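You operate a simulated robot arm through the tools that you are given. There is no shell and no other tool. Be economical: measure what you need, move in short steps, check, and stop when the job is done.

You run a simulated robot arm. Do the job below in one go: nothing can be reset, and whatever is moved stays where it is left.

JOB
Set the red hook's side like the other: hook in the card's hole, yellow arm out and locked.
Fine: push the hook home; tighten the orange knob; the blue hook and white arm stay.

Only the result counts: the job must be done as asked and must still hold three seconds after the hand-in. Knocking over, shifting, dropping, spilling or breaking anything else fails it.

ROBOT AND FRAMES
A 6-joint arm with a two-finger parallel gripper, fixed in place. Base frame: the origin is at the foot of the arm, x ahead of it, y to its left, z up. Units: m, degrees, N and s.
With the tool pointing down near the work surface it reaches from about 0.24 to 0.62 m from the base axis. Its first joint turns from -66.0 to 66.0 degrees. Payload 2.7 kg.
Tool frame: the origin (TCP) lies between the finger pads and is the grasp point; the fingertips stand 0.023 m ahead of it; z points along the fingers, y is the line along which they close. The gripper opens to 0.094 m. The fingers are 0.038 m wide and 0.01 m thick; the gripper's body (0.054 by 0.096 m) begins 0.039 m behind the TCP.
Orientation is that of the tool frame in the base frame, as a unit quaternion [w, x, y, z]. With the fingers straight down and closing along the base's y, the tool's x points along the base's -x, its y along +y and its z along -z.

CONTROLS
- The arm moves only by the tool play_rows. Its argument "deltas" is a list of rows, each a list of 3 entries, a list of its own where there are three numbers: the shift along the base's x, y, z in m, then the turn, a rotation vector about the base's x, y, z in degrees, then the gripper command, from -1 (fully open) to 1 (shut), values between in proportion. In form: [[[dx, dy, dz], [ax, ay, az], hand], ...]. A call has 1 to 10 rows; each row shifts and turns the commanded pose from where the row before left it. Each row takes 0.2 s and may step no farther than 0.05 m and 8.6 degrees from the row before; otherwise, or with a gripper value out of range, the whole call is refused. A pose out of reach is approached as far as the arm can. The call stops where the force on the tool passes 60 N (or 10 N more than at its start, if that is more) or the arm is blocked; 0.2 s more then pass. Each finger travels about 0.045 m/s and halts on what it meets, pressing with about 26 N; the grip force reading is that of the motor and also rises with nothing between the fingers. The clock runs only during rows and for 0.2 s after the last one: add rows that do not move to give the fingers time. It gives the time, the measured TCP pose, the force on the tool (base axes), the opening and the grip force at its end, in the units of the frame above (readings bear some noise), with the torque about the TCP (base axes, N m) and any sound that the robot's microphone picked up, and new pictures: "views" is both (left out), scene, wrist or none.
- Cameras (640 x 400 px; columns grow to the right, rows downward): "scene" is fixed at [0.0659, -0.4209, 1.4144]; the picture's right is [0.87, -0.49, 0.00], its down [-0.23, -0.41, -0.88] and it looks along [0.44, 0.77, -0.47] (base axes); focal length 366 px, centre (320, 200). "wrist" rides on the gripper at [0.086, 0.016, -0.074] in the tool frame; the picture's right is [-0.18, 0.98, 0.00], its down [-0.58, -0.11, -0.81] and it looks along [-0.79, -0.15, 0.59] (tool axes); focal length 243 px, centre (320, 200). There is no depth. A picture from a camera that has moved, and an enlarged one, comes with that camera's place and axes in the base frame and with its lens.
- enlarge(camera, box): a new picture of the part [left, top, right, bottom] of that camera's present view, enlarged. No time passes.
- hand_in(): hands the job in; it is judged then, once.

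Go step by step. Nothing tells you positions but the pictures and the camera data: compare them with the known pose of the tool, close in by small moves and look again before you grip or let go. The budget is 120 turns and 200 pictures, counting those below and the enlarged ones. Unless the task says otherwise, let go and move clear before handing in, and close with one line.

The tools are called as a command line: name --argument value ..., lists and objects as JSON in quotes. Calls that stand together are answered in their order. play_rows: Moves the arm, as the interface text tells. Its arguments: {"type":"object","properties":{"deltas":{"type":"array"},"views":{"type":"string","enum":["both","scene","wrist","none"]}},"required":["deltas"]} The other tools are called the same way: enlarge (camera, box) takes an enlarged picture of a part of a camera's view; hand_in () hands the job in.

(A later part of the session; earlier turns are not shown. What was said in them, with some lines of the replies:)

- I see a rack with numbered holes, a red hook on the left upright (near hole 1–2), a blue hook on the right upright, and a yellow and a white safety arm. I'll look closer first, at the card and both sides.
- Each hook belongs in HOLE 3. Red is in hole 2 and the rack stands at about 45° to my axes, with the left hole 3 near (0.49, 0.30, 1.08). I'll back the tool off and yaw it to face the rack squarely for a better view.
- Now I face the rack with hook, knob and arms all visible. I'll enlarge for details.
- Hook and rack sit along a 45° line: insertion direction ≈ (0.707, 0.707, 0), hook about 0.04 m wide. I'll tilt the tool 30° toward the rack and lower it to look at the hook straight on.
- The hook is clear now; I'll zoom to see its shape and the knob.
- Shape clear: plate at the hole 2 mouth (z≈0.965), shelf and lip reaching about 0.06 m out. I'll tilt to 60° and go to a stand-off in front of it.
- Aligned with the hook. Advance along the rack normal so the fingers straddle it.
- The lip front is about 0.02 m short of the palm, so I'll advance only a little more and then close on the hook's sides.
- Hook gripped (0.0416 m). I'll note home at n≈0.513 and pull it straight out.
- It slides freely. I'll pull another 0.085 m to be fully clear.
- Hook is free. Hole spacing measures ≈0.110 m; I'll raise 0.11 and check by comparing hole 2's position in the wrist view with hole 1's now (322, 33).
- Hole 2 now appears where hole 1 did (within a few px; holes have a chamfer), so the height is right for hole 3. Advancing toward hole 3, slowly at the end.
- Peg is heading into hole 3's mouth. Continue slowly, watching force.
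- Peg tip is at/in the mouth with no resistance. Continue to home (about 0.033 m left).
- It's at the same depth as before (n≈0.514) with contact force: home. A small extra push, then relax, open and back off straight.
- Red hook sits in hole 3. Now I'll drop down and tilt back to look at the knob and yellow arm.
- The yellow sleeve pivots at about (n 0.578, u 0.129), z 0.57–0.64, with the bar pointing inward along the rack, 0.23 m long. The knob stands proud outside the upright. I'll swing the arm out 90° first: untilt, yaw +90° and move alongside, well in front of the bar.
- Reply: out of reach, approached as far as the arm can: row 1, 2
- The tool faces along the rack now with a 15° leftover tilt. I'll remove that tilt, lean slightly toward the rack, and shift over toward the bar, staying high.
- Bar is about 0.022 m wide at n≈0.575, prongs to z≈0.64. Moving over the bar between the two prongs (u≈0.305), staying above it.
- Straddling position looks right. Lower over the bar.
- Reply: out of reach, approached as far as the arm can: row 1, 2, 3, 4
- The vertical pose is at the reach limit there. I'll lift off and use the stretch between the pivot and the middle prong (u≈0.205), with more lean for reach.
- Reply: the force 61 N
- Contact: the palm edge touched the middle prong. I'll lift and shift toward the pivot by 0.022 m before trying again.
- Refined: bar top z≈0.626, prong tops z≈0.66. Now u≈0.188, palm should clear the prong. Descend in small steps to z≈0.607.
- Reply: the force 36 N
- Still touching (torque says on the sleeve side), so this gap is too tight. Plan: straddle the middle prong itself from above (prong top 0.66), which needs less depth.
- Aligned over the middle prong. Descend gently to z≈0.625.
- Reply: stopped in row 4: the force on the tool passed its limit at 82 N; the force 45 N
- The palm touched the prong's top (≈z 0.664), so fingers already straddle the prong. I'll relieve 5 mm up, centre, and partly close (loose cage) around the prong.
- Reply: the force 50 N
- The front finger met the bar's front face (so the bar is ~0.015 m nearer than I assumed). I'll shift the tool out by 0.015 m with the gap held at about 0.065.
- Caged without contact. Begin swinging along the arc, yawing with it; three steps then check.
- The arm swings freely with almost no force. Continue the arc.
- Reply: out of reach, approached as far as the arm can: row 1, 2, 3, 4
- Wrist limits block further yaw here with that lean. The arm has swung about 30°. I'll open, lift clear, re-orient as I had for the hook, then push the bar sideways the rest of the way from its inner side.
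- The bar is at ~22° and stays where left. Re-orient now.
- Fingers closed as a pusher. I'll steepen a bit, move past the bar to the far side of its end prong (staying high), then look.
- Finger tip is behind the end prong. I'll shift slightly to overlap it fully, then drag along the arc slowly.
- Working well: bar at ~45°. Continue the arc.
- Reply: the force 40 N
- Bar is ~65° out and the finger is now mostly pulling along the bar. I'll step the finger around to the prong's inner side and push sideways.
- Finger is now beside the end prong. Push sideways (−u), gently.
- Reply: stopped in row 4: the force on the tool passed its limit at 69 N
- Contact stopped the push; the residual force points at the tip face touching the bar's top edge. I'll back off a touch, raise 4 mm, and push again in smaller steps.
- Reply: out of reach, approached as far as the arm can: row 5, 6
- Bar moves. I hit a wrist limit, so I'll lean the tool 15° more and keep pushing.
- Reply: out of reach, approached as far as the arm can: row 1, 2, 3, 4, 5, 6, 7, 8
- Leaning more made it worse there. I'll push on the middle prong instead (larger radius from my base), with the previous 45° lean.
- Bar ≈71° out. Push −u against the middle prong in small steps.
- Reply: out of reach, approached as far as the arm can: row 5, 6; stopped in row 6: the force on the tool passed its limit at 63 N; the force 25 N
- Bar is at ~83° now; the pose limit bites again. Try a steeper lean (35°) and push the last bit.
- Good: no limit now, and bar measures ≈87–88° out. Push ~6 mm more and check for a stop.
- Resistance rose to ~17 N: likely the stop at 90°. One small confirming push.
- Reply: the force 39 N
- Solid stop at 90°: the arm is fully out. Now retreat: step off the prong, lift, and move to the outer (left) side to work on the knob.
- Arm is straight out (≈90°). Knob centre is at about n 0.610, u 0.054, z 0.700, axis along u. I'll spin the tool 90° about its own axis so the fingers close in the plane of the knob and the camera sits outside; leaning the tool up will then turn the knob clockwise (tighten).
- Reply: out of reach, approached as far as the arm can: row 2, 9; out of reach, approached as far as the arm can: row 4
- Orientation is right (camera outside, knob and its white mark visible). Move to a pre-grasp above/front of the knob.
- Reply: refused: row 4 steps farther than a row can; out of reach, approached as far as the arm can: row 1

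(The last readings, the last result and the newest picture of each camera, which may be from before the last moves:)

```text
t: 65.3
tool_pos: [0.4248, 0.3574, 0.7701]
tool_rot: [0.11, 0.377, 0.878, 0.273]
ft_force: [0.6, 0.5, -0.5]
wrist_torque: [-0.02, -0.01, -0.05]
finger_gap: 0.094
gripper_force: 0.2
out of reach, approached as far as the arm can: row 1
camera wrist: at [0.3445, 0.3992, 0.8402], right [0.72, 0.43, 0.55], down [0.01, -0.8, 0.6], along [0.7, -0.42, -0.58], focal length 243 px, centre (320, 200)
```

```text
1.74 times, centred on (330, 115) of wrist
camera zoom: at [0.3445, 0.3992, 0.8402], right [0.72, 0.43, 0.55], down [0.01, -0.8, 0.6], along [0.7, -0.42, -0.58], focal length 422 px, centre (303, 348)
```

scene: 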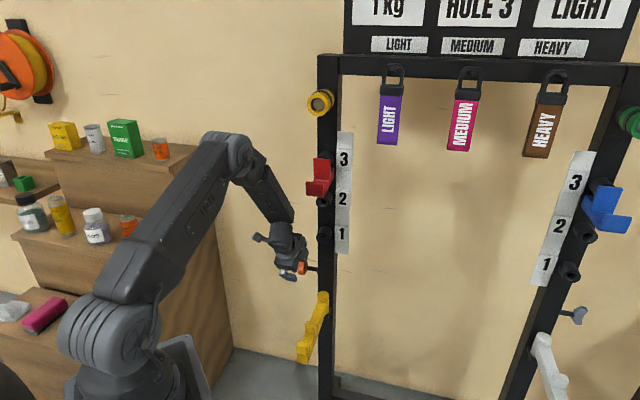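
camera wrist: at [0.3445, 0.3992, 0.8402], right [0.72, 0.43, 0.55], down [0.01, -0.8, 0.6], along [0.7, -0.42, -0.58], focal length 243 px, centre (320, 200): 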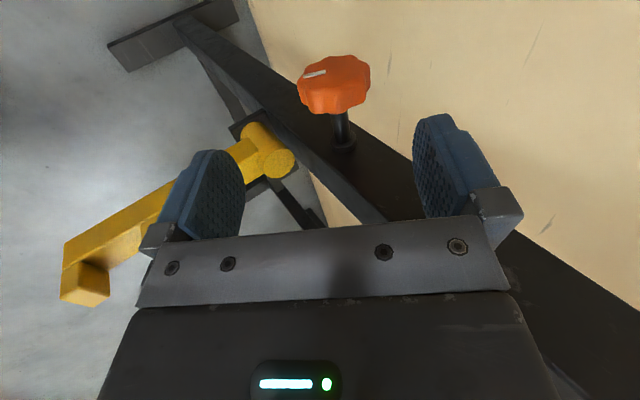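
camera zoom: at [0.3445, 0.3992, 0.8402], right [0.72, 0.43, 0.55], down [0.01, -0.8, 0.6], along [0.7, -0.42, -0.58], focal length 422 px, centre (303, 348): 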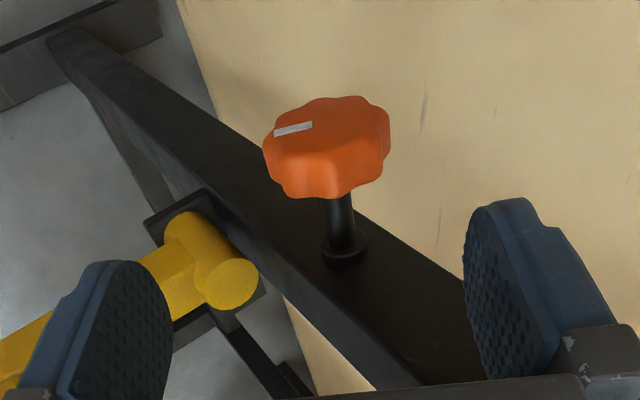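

Now slide in along the tool axis so the fingers straddle the knob.

play_rows --deltas '[[[0.0085, 0.0078, 0], [0, 0, 0], -1], [[0.0081, 0.0081, -0.0175], [0, 0, 0], -1], [[0.0081, 0.0081, -0.0175], [0, 0, 0], -1], [[0.0081, 0.0081, -0.0175], [0, 0, 0], -1], [[0.0081, 0.0081, -0.0175], [0, 0, 0], -1]]'

enlarge --camera "wrist" --box '[180, 0, 480, 230]'

enlarge --camera "scene" --box '[250, 180, 400, 330]'

```text
t: 66.5
tool_pos: [0.4611, 0.3913, 0.7001]
tool_rot: [0.111, 0.376, 0.878, 0.273]
ft_force: [0.3, -0.9, 0.6]
wrist_torque: [0.04, -0.02, -0.04]
finger_gap: 0.094
gripper_force: 0.1
out of reach, approached as far as the arm can: row 1
camera wrist: at [0.382, 0.4348, 0.7699], right [0.72, 0.43, 0.55], down [0.01, -0.8, 0.6], along [0.7, -0.42, -0.58], focal length 243 px, centre (320, 200)
```

scene: 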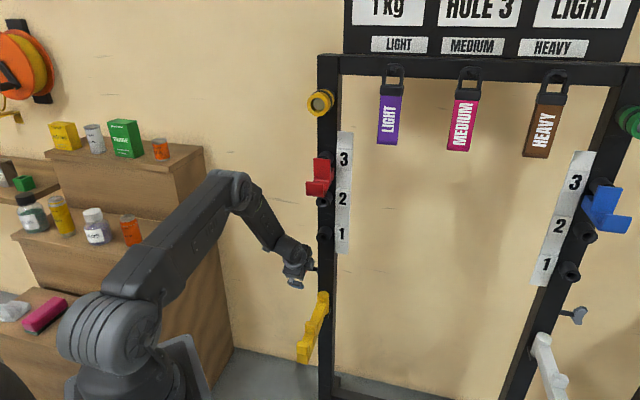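
wrist: 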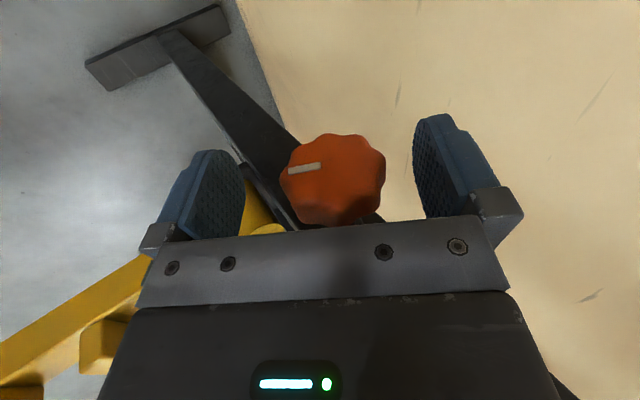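

```text
1.74 times, centred on (330, 115) of wrist
camera zoom: at [0.382, 0.4348, 0.7699], right [0.72, 0.43, 0.55], down [0.01, -0.8, 0.6], along [0.7, -0.42, -0.58], focal length 422 px, centre (303, 348)
```

zoom: 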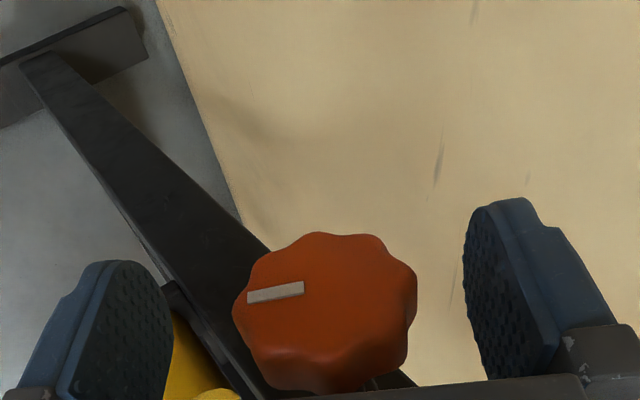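

```text
2.67 times, centred on (325, 255) of scene
camera zoom: at [0.0659, -0.4209, 1.4144], right [0.87, -0.49, 0.0], down [-0.23, -0.41, -0.88], along [0.44, 0.77, -0.47], focal length 975 px, centre (307, 53)
```

zoom: 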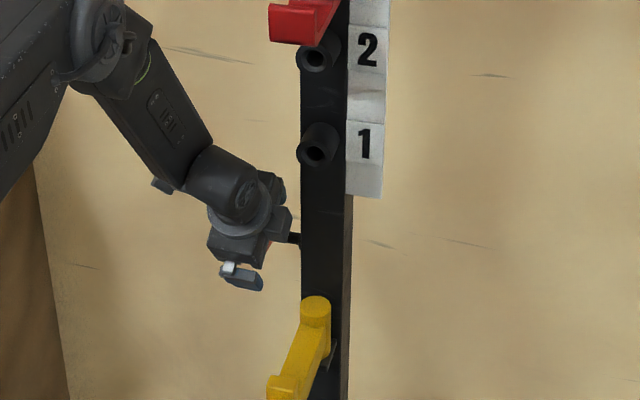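

Knob is between the fingers; shift ~7 mm to centre on it, then close.

play_rows --deltas '[[[0.0043, 0.0043, 0.004], [0, 0, 0], -1], [[0, 0, 0], [0, 0, 0], 1], [[0, 0, 0], [0, 0, 0], 1], [[0, 0, 0], [0, 0, 0], 1], [[0, 0, 0], [0, 0, 0], 1]]' --views "wrist"

enlarge --camera "wrist" --box '[180, 0, 480, 230]'

```text
t: 67.7
tool_pos: [0.4647, 0.3945, 0.7026]
tool_rot: [0.109, 0.376, 0.879, 0.271]
ft_force: [-2.5, -1.2, -0.3]
wrist_torque: [-0.05, -0.05, 0.28]
finger_gap: 0.0497
gripper_force: 45.2
camera wrist: at [0.3858, 0.4383, 0.7735], right [0.72, 0.43, 0.55], down [0.02, -0.8, 0.6], along [0.7, -0.42, -0.58], focal length 243 px, centre (320, 200)
```

wrist: 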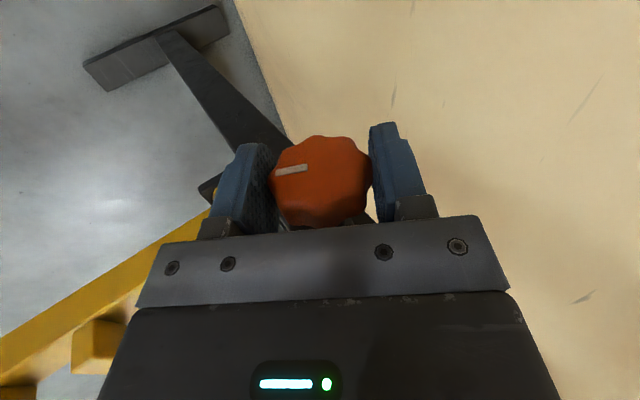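

```text
1.74 times, centred on (330, 115) of wrist
camera zoom: at [0.3858, 0.4383, 0.7735], right [0.72, 0.43, 0.55], down [0.02, -0.8, 0.6], along [0.7, -0.42, -0.58], focal length 422 px, centre (303, 348)
```

zoom: 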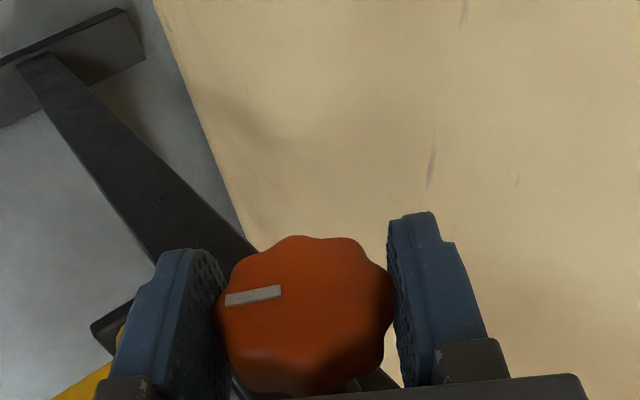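

Gripped firmly. Turn clockwise by pitching the tool about the knob axis: 37° first, watching torque and reach.

play_rows --deltas '[[[0, 0, 0], [5.3, -5.3, 0], 1], [[0, 0, 0], [5.3, -5.3, 0], 1], [[0, 0, 0], [5.3, -5.3, 0], 1], [[0, 0, 0], [5.3, -5.3, 0], 1], [[0, 0, 0], [5.3, -5.3, 0], 1]]'

enlarge --camera "wrist" --box '[180, 0, 480, 230]'

```text
t: 68.9
tool_pos: [0.4632, 0.3958, 0.7006]
tool_rot: [0.218, 0.321, 0.747, 0.54]
ft_force: [-12.7, -15.6, -4.9]
wrist_torque: [-0.81, -0.59, 0.33]
finger_gap: 0.0501
gripper_force: 44.6
camera wrist: at [0.3579, 0.4109, 0.7411], right [0.37, 0.07, 0.93], down [-0.16, -0.98, 0.14], along [0.92, -0.2, -0.35], focal length 243 px, centre (320, 200)
```

scene: 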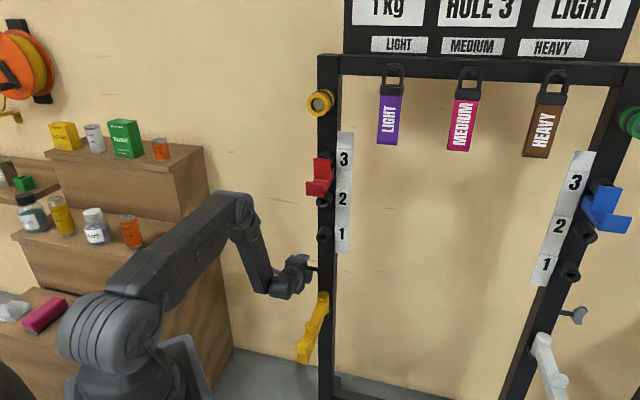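
wrist: 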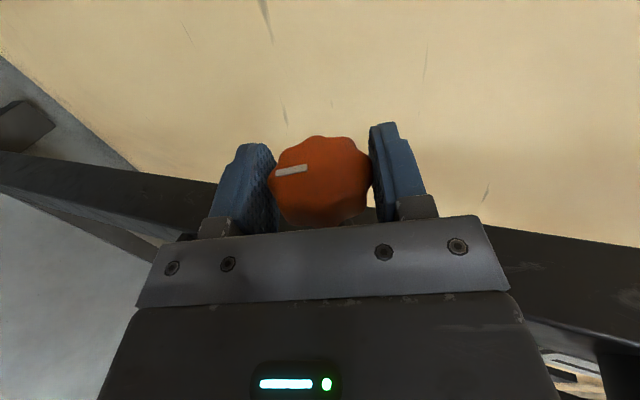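

```text
1.74 times, centred on (330, 115) of wrist
camera zoom: at [0.3579, 0.4109, 0.7411], right [0.37, 0.07, 0.93], down [-0.16, -0.98, 0.14], along [0.92, -0.2, -0.35], focal length 422 px, centre (303, 348)
```

zoom: 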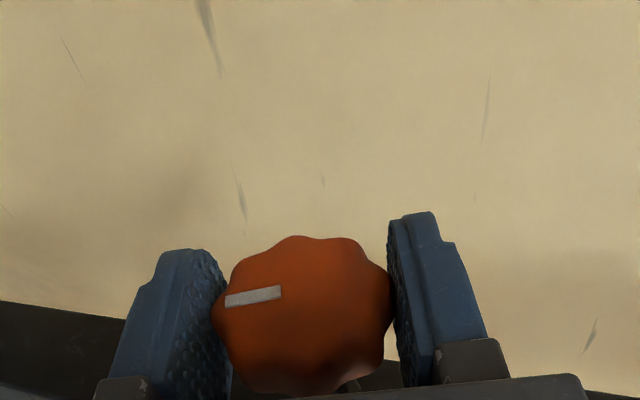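

The knob turns with the gripper (mark fixed relative to the fingers). Continue the stroke.

play_rows --deltas '[[[0, 0, 0.001], [5.3, -5.3, 0], 1], [[0, 0, 0], [5.3, -5.3, 0], 1], [[0, 0, 0], [5.3, -5.3, 0], 1], [[0, 0, 0], [5.3, -5.3, 0], 1]]'

enlarge --camera "wrist" --box '[180, 0, 480, 230]'

```text
t: 69.9
tool_pos: [0.4648, 0.3949, 0.6994]
tool_rot: [0.288, 0.253, 0.587, 0.714]
ft_force: [8.2, 3.1, -31.7]
wrist_torque: [-0.76, -0.58, -0.12]
finger_gap: 0.0492
gripper_force: 45.3
camera wrist: at [0.3499, 0.4029, 0.7025], right [0.02, -0.27, 0.96], down [-0.14, -0.95, -0.27], along [0.99, -0.13, -0.05], focal length 243 px, centre (320, 200)
```

scene: 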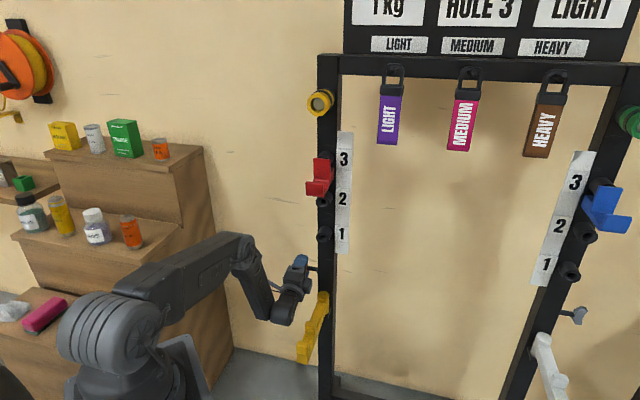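
wrist: 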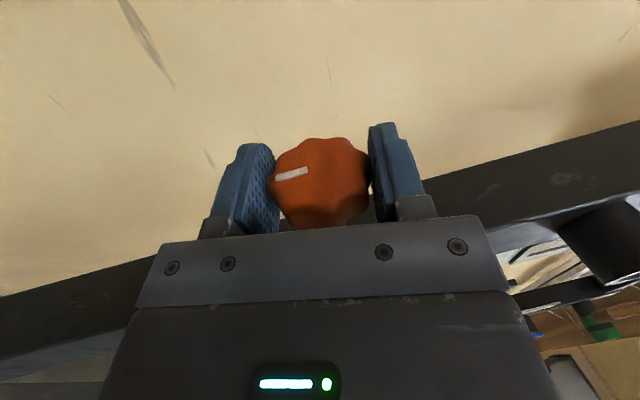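

```text
1.74 times, centred on (330, 115) of wrist
camera zoom: at [0.3499, 0.4029, 0.7025], right [0.02, -0.27, 0.96], down [-0.14, -0.95, -0.27], along [0.99, -0.13, -0.05], focal length 422 px, centre (303, 348)
```

zoom: 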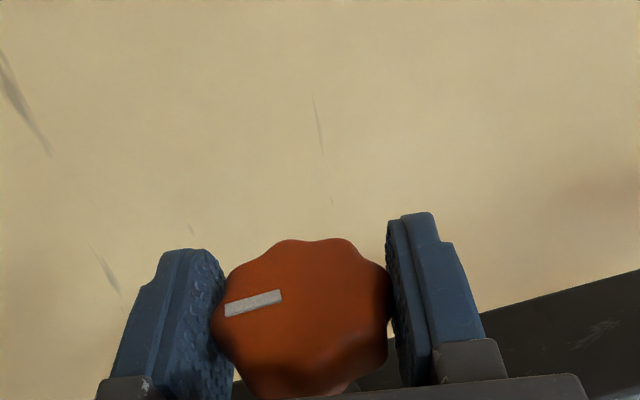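

About 67° turned so far. Continue a bit further with slight relief of the downward load.

play_rows --deltas '[[[0, 0, -0.003], [5.3, -5.3, 0], 1], [[0, 0, 0], [5.3, -5.3, 0], 1], [[0, 0, 0], [5.3, -5.3, 0], 1]]'

enlarge --camera "wrist" --box '[180, 0, 480, 230]'

```text
t: 70.7
tool_pos: [0.4632, 0.3946, 0.6986]
tool_rot: [0.323, 0.199, 0.464, 0.801]
ft_force: [19.7, 17.2, -14.5]
wrist_torque: [-0.43, -0.19, -0.51]
finger_gap: 0.05
gripper_force: 45.2
out of reach, approached as far as the arm can: row 3
stopped in row 3: the force on the tool passed its limit at 91 N (the readings are from after the stop); the commanded pose is now the measured one
camera wrist: at [0.3512, 0.4046, 0.676], right [-0.2, -0.49, 0.85], down [-0.05, -0.86, -0.5], along [0.98, -0.14, 0.15], focal length 243 px, centre (320, 200)
```

scene: 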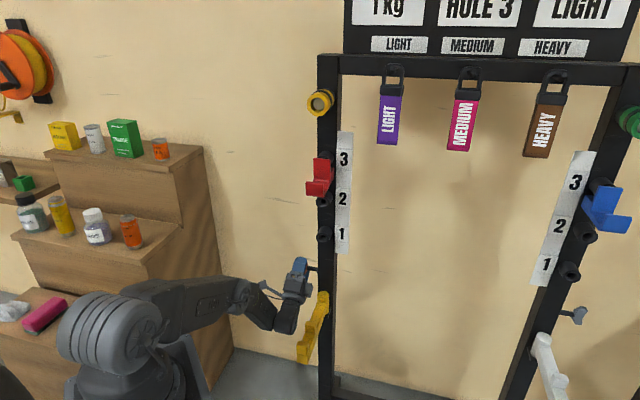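
wrist: 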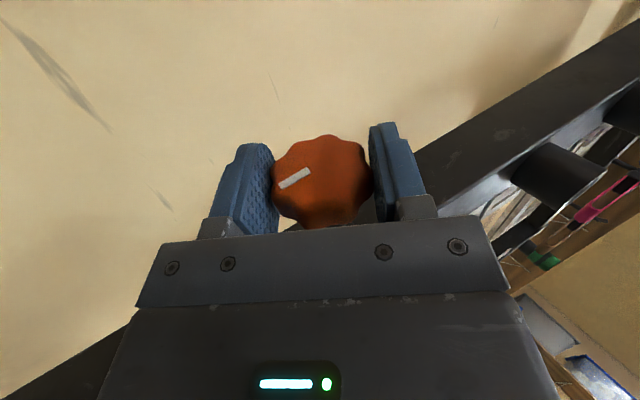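

```text
1.74 times, centred on (330, 115) of wrist
camera zoom: at [0.3512, 0.4046, 0.676], right [-0.2, -0.49, 0.85], down [-0.05, -0.86, -0.5], along [0.98, -0.14, 0.15], focal length 422 px, centre (303, 348)
```

zoom: 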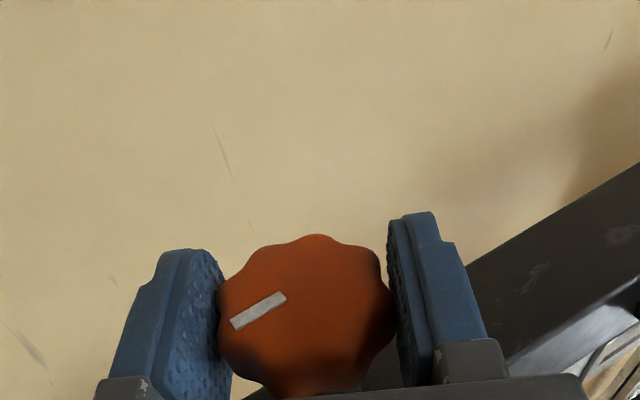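

The knob turned ~69° and then began slipping in the fingers (either snug, or my pose limit). I'll open in place, rotate back and take a second stroke to feel whether it is really tight.

play_rows --deltas '[[[0, 0, 0], [0, 0, 0], -1], [[0, 0, 0], [0, 0, 0], -1], [[0, 0, 0], [0, 0, 0], -1], [[0, 0, 0], [-5.3, 5.3, 0], -1], [[0, 0, 0], [-5.3, 5.3, 0], -1], [[0, 0, 0], [-5.3, 5.3, 0], -1], [[0, 0, 0], [-5.3, 5.3, 0], -1], [[0, 0, 0], [-5.3, 5.3, 0], -1], [[0, 0, 0], [-5.3, 5.3, 0], -1], [[0, 0, 0], [-5.3, 5.3, 0], -1]]' --views "wrist"

enlarge --camera "wrist" --box '[180, 0, 480, 230]'

```text
t: 72.9
tool_pos: [0.4622, 0.393, 0.6991]
tool_rot: [0.208, 0.328, 0.765, 0.514]
ft_force: [0.8, 0.1, 0.5]
wrist_torque: [0.01, 0.0, 0.0]
finger_gap: 0.0938
gripper_force: 0.1
camera wrist: at [0.3586, 0.4123, 0.7435], right [0.41, 0.12, 0.9], down [-0.15, -0.97, 0.2], along [0.9, -0.22, -0.38], focal length 243 px, centre (320, 200)
```

wrist: 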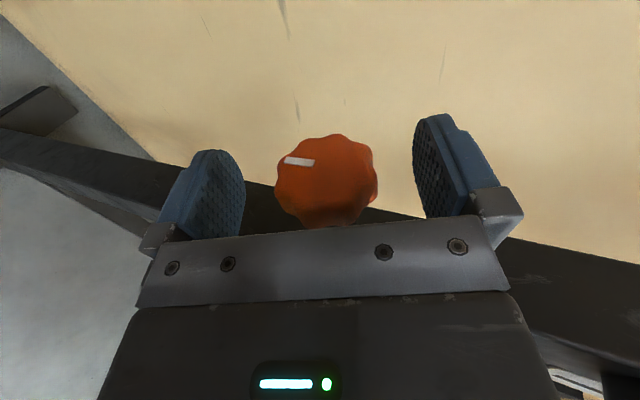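

```text
1.74 times, centred on (330, 115) of wrist
camera zoom: at [0.3586, 0.4123, 0.7435], right [0.41, 0.12, 0.9], down [-0.15, -0.97, 0.2], along [0.9, -0.22, -0.38], focal length 422 px, centre (303, 348)
```

zoom: 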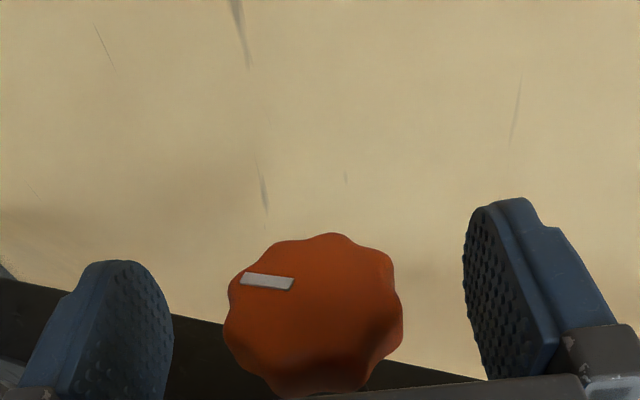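

play_rows --deltas '[[[0, 0, 0], [-5.3, 5.3, 0], -1], [[0, 0, 0], [-5.3, 5.3, 0], -1], [[0, 0, 0], [-5.3, 5.3, 0], -1], [[0, 0, 0], [-5.3, 5.3, 0], -1], [[0.0021, 0.0021, 0.004], [0, 0, 0], -1], [[0, 0, 0], [0, 0, 0], 1], [[0, 0, 0], [0, 0, 0], 1], [[0, 0, 0], [0, 0, 0], 1], [[0, 0, 0], [0, 0, 0], 1]]' --views "wrist"

enlarge --camera "wrist" --box '[180, 0, 480, 230]'

```text
t: 74.9
tool_pos: [0.4649, 0.3962, 0.702]
tool_rot: [0.121, 0.372, 0.871, 0.297]
ft_force: [-3.0, -2.6, -0.9]
wrist_torque: [-0.39, -0.3, 0.4]
finger_gap: 0.0483
gripper_force: 45.1
camera wrist: at [0.3823, 0.4356, 0.7717], right [0.69, 0.4, 0.59], down [-0.01, -0.82, 0.57], along [0.72, -0.4, -0.57], focal length 243 px, centre (320, 200)
```

wrist: 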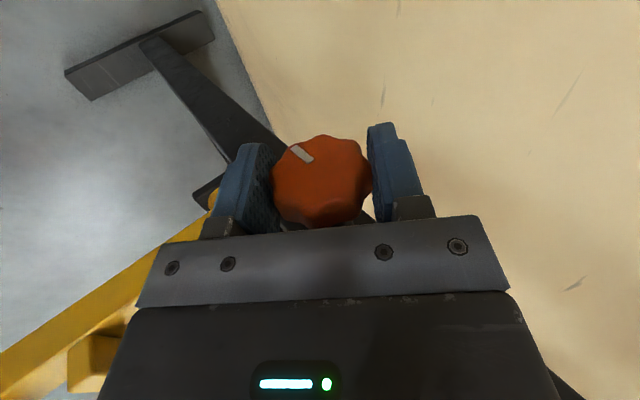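

```text
1.74 times, centred on (330, 115) of wrist
camera zoom: at [0.3823, 0.4356, 0.7717], right [0.69, 0.4, 0.59], down [-0.01, -0.82, 0.57], along [0.72, -0.4, -0.57], focal length 422 px, centre (303, 348)
```

zoom: 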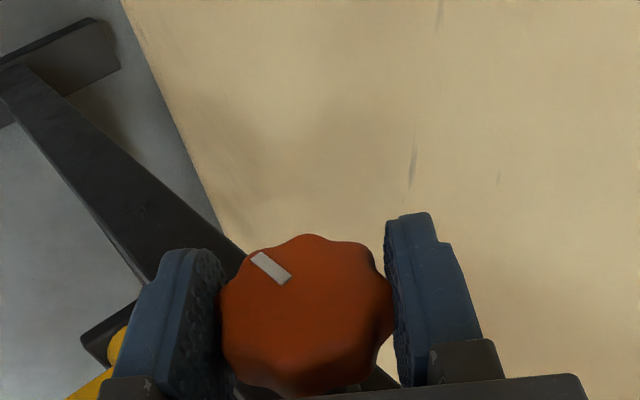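

Compared in the same view, the mark has turned ~56–69° clockwise. Second stroke now.

play_rows --deltas '[[[0, 0, 0], [5.3, -5.3, 0], 1], [[0, 0, 0], [5.3, -5.3, 0], 1], [[0, 0, 0], [5.3, -5.3, 0], 1]]' --views "wrist"

enlarge --camera "wrist" --box '[180, 0, 480, 230]'

```text
t: 75.7
tool_pos: [0.4641, 0.3949, 0.7026]
tool_rot: [0.187, 0.341, 0.797, 0.462]
ft_force: [2.2, 0.2, -13.0]
wrist_torque: [-1.0, 0.03, 0.74]
finger_gap: 0.05
gripper_force: 44.0
camera wrist: at [0.3648, 0.4183, 0.7534], right [0.49, 0.2, 0.85], down [-0.13, -0.94, 0.3], along [0.86, -0.26, -0.44], focal length 243 px, centre (320, 200)
```

wrist: 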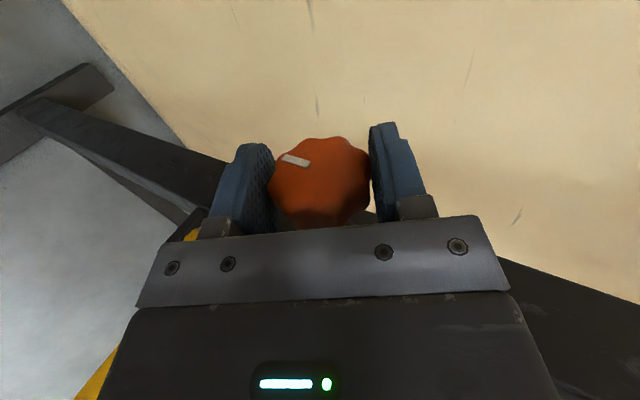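

```text
1.74 times, centred on (330, 115) of wrist
camera zoom: at [0.3648, 0.4183, 0.7534], right [0.49, 0.2, 0.85], down [-0.13, -0.94, 0.3], along [0.86, -0.26, -0.44], focal length 422 px, centre (303, 348)
```

zoom: 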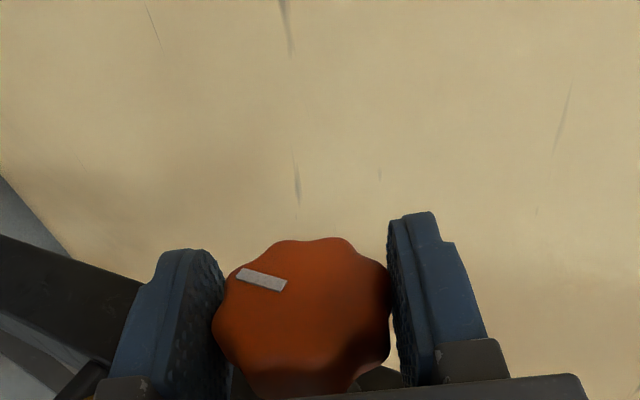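

The knob no longer turns: the fingers slip while the torque rises to ~0.7 N·m, so it's tight against its end. One more short twist to be sure it is snug.

play_rows --deltas '[[[0, 0, 0], [5.3, -5.3, 0], 1], [[0, 0, 0], [5.3, -5.3, 0], 1], [[0, 0, 0], [0, 0, 0], 1]]' --views "wrist"

enlarge --camera "wrist" --box '[180, 0, 480, 230]'

```text
t: 76.5
tool_pos: [0.4637, 0.3952, 0.7011]
tool_rot: [0.227, 0.314, 0.731, 0.561]
ft_force: [-6.1, -4.4, -13.8]
wrist_torque: [-1.55, 0.37, 0.58]
finger_gap: 0.0479
gripper_force: 45.6
camera wrist: at [0.3563, 0.4097, 0.7369], right [0.33, 0.04, 0.94], down [-0.17, -0.98, 0.1], along [0.93, -0.19, -0.32], focal length 243 px, centre (320, 200)
```

wrist: 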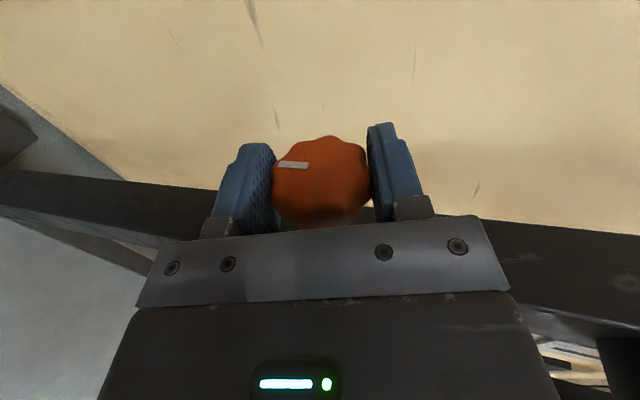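

```text
1.74 times, centred on (330, 115) of wrist
camera zoom: at [0.3563, 0.4097, 0.7369], right [0.33, 0.04, 0.94], down [-0.17, -0.98, 0.1], along [0.93, -0.19, -0.32], focal length 422 px, centre (303, 348)
```

zoom: 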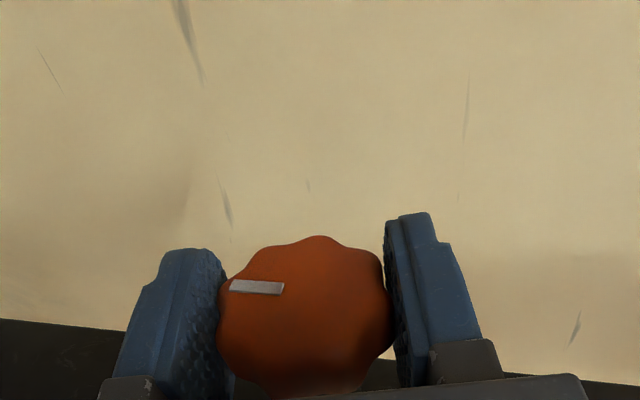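

It holds at ~1.4 N·m: tight. Release and back straight out, then inspect everything.

play_rows --deltas '[[[0, 0, 0], [0, 0, 0], -1], [[0, 0, 0], [0, 0, 0], -1], [[0, 0, 0], [0, 0, 0], -1], [[-0.0135, -0.0135, 0.006], [0, 0, 0], -1], [[-0.0135, -0.0135, 0.006], [0, 0, 0], -1], [[-0.0135, -0.0135, 0.006], [0, 0, 0], -1], [[-0.0135, -0.0135, 0.006], [0, 0, 0], -1], [[-0.0135, -0.0135, 0.006], [0, 0, 0], -1], [[-0.0135, -0.0135, 0.006], [0, 0, 0], -1]]'

play_rows --deltas '[[[-0.01, 0.01, 0.02], [0, 0, 0], -1], [[-0.01, 0.01, 0.03], [0, 0, 0], -1], [[-0.01, 0.01, 0.04], [0, 0, 0], -1], [[-0.01, 0.01, 0.04], [0, 0, 0], -1]]'

enlarge --camera "scene" --box '[270, 130, 400, 370]'

enlarge --camera "scene" --box '[500, 140, 640, 400]'

```text
t: 78.5
tool_pos: [0.3834, 0.316, 0.7407]
tool_rot: [0.228, 0.313, 0.729, 0.565]
ft_force: [0.1, 0.2, -0.5]
wrist_torque: [0.01, -0.01, 0.01]
finger_gap: 0.094
gripper_force: 0.0
camera wrist: at [0.2757, 0.33, 0.7759], right [0.32, 0.03, 0.95], down [-0.17, -0.98, 0.09], along [0.93, -0.19, -0.31], focal length 243 px, centre (320, 200)
```

scene: 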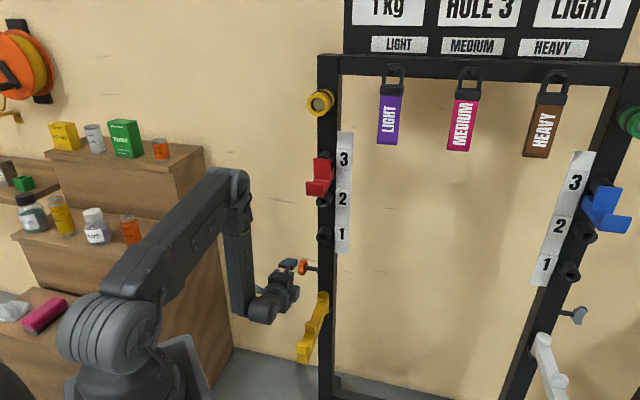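
wrist: 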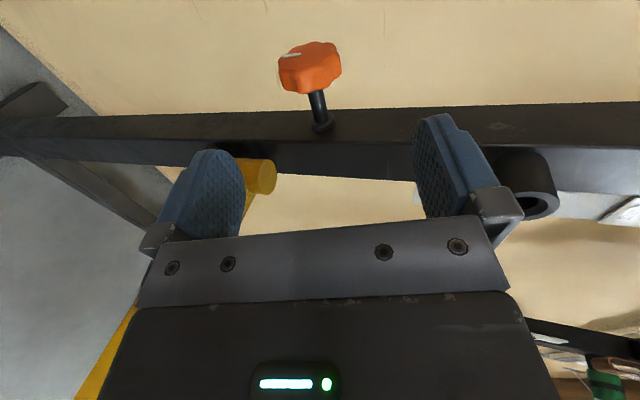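

```text
t: 79.5
tool_pos: [0.3432, 0.355, 0.8691]
tool_rot: [0.228, 0.314, 0.729, 0.564]
ft_force: [-0.1, 0.8, 0.7]
wrist_torque: [0.0, 0.0, 0.0]
finger_gap: 0.094
gripper_force: 0.1
camera wrist: at [0.2356, 0.3693, 0.9058], right [0.33, 0.03, 0.94], down [-0.17, -0.98, 0.09], along [0.93, -0.19, -0.31], focal length 243 px, centre (320, 200)
```

scene: 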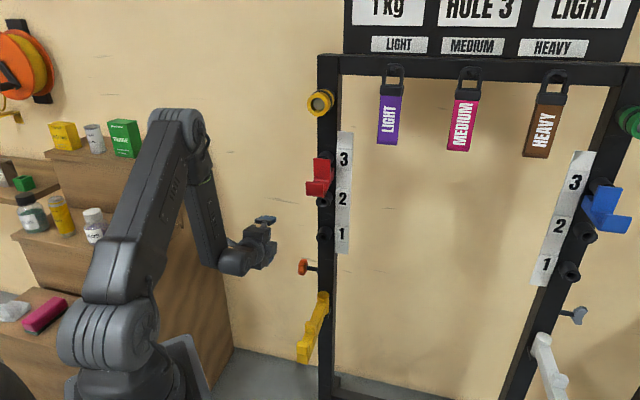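
wrist: 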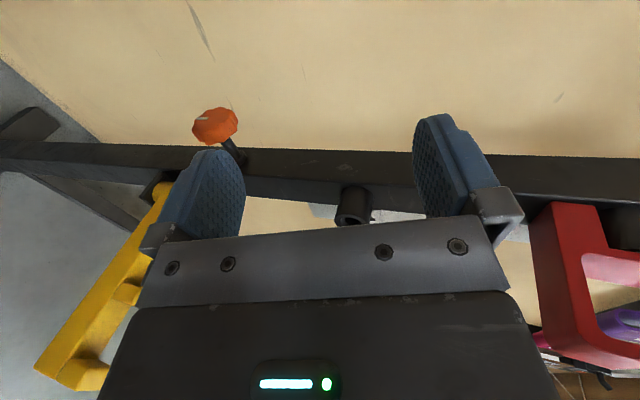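

```text
1.67 times, centred on (335, 250) of scene
camera zoom: at [0.0659, -0.4209, 1.4144], right [0.87, -0.49, 0.0], down [-0.23, -0.41, -0.88], along [0.44, 0.77, -0.47], focal length 610 px, centre (295, 117)
```

zoom: 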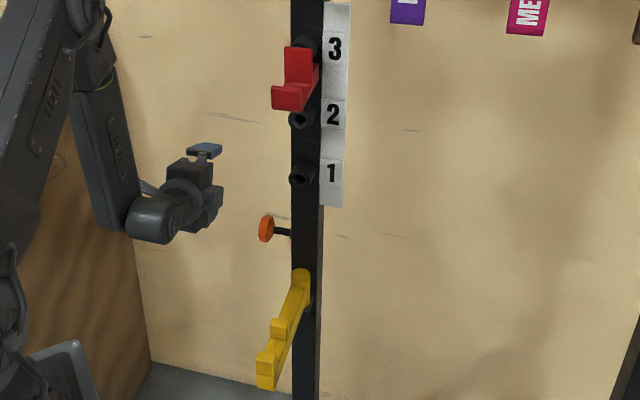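

```text
1.54 times, centred on (570, 270) of scene
camera zoom: at [0.0659, -0.4209, 1.4144], right [0.87, -0.49, 0.0], down [-0.23, -0.41, -0.88], along [0.44, 0.77, -0.47], focal length 563 px, centre (-65, 92)
```

zoom: 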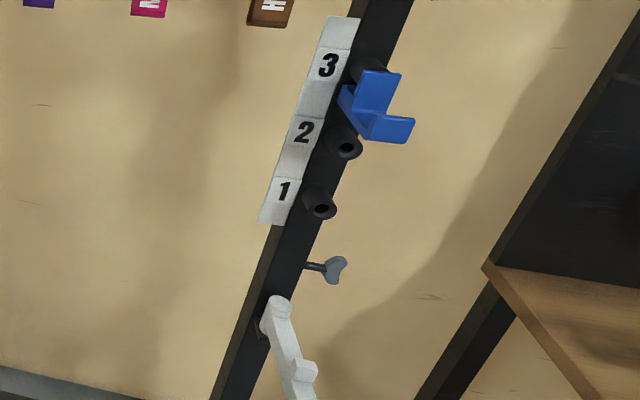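

Everything else is unchanged. I'll check the red hook's seating from this side view.

enlarge --camera "wrist" --box '[500, 140, 640, 400]'

play_rows --deltas '[[[-0.01, 0.01, 0.04], [0, 0, 0], -1], [[-0.01, 0.01, 0.04], [0, 0, 0], -1], [[-0.01, 0.01, 0.04], [0, 0, 0], -1]]' --views "wrist"

```text
1.54 times, centred on (570, 270) of wrist
camera zoom: at [0.2356, 0.3693, 0.9058], right [0.33, 0.03, 0.94], down [-0.17, -0.98, 0.09], along [0.93, -0.19, -0.31], focal length 373 px, centre (-65, 92)
```

zoom: 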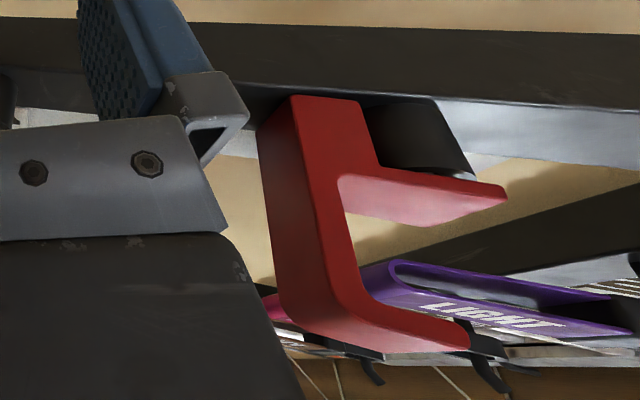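

```text
t: 80.3
tool_pos: [0.3111, 0.385, 0.9899]
tool_rot: [0.227, 0.313, 0.729, 0.564]
ft_force: [-0.6, -0.3, -0.3]
wrist_torque: [-0.05, -0.03, 0.01]
finger_gap: 0.0939
gripper_force: 0.1
camera wrist: at [0.2047, 0.3994, 1.0252], right [0.33, 0.03, 0.94], down [-0.17, -0.98, 0.09], along [0.93, -0.19, -0.31], focal length 243 px, centre (320, 200)
```

wrist: 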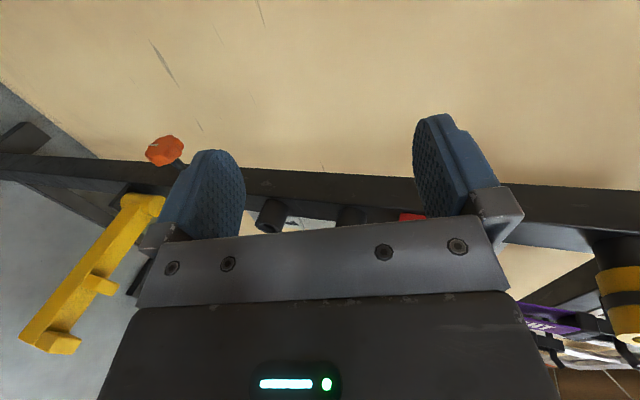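

The red hook's plate is flush against hole 3's tube with its tab at the upright. The yellow arm is straight out at its stop, and the knob is tight. The blue hook and white arm haven't moved, and the gripper is clear, so I'm handing in.

hand_in

```text
The job is handed in.
```

The red hook is pushed home in hole 3, the yellow arm is out at its stop, and the orange knob is tight (it held at about 1.4 N·m). The blue hook and white arm were not touched; the tool bumped the yellow arm a few times while I was positioning (up to 82 N), with no visible damage.
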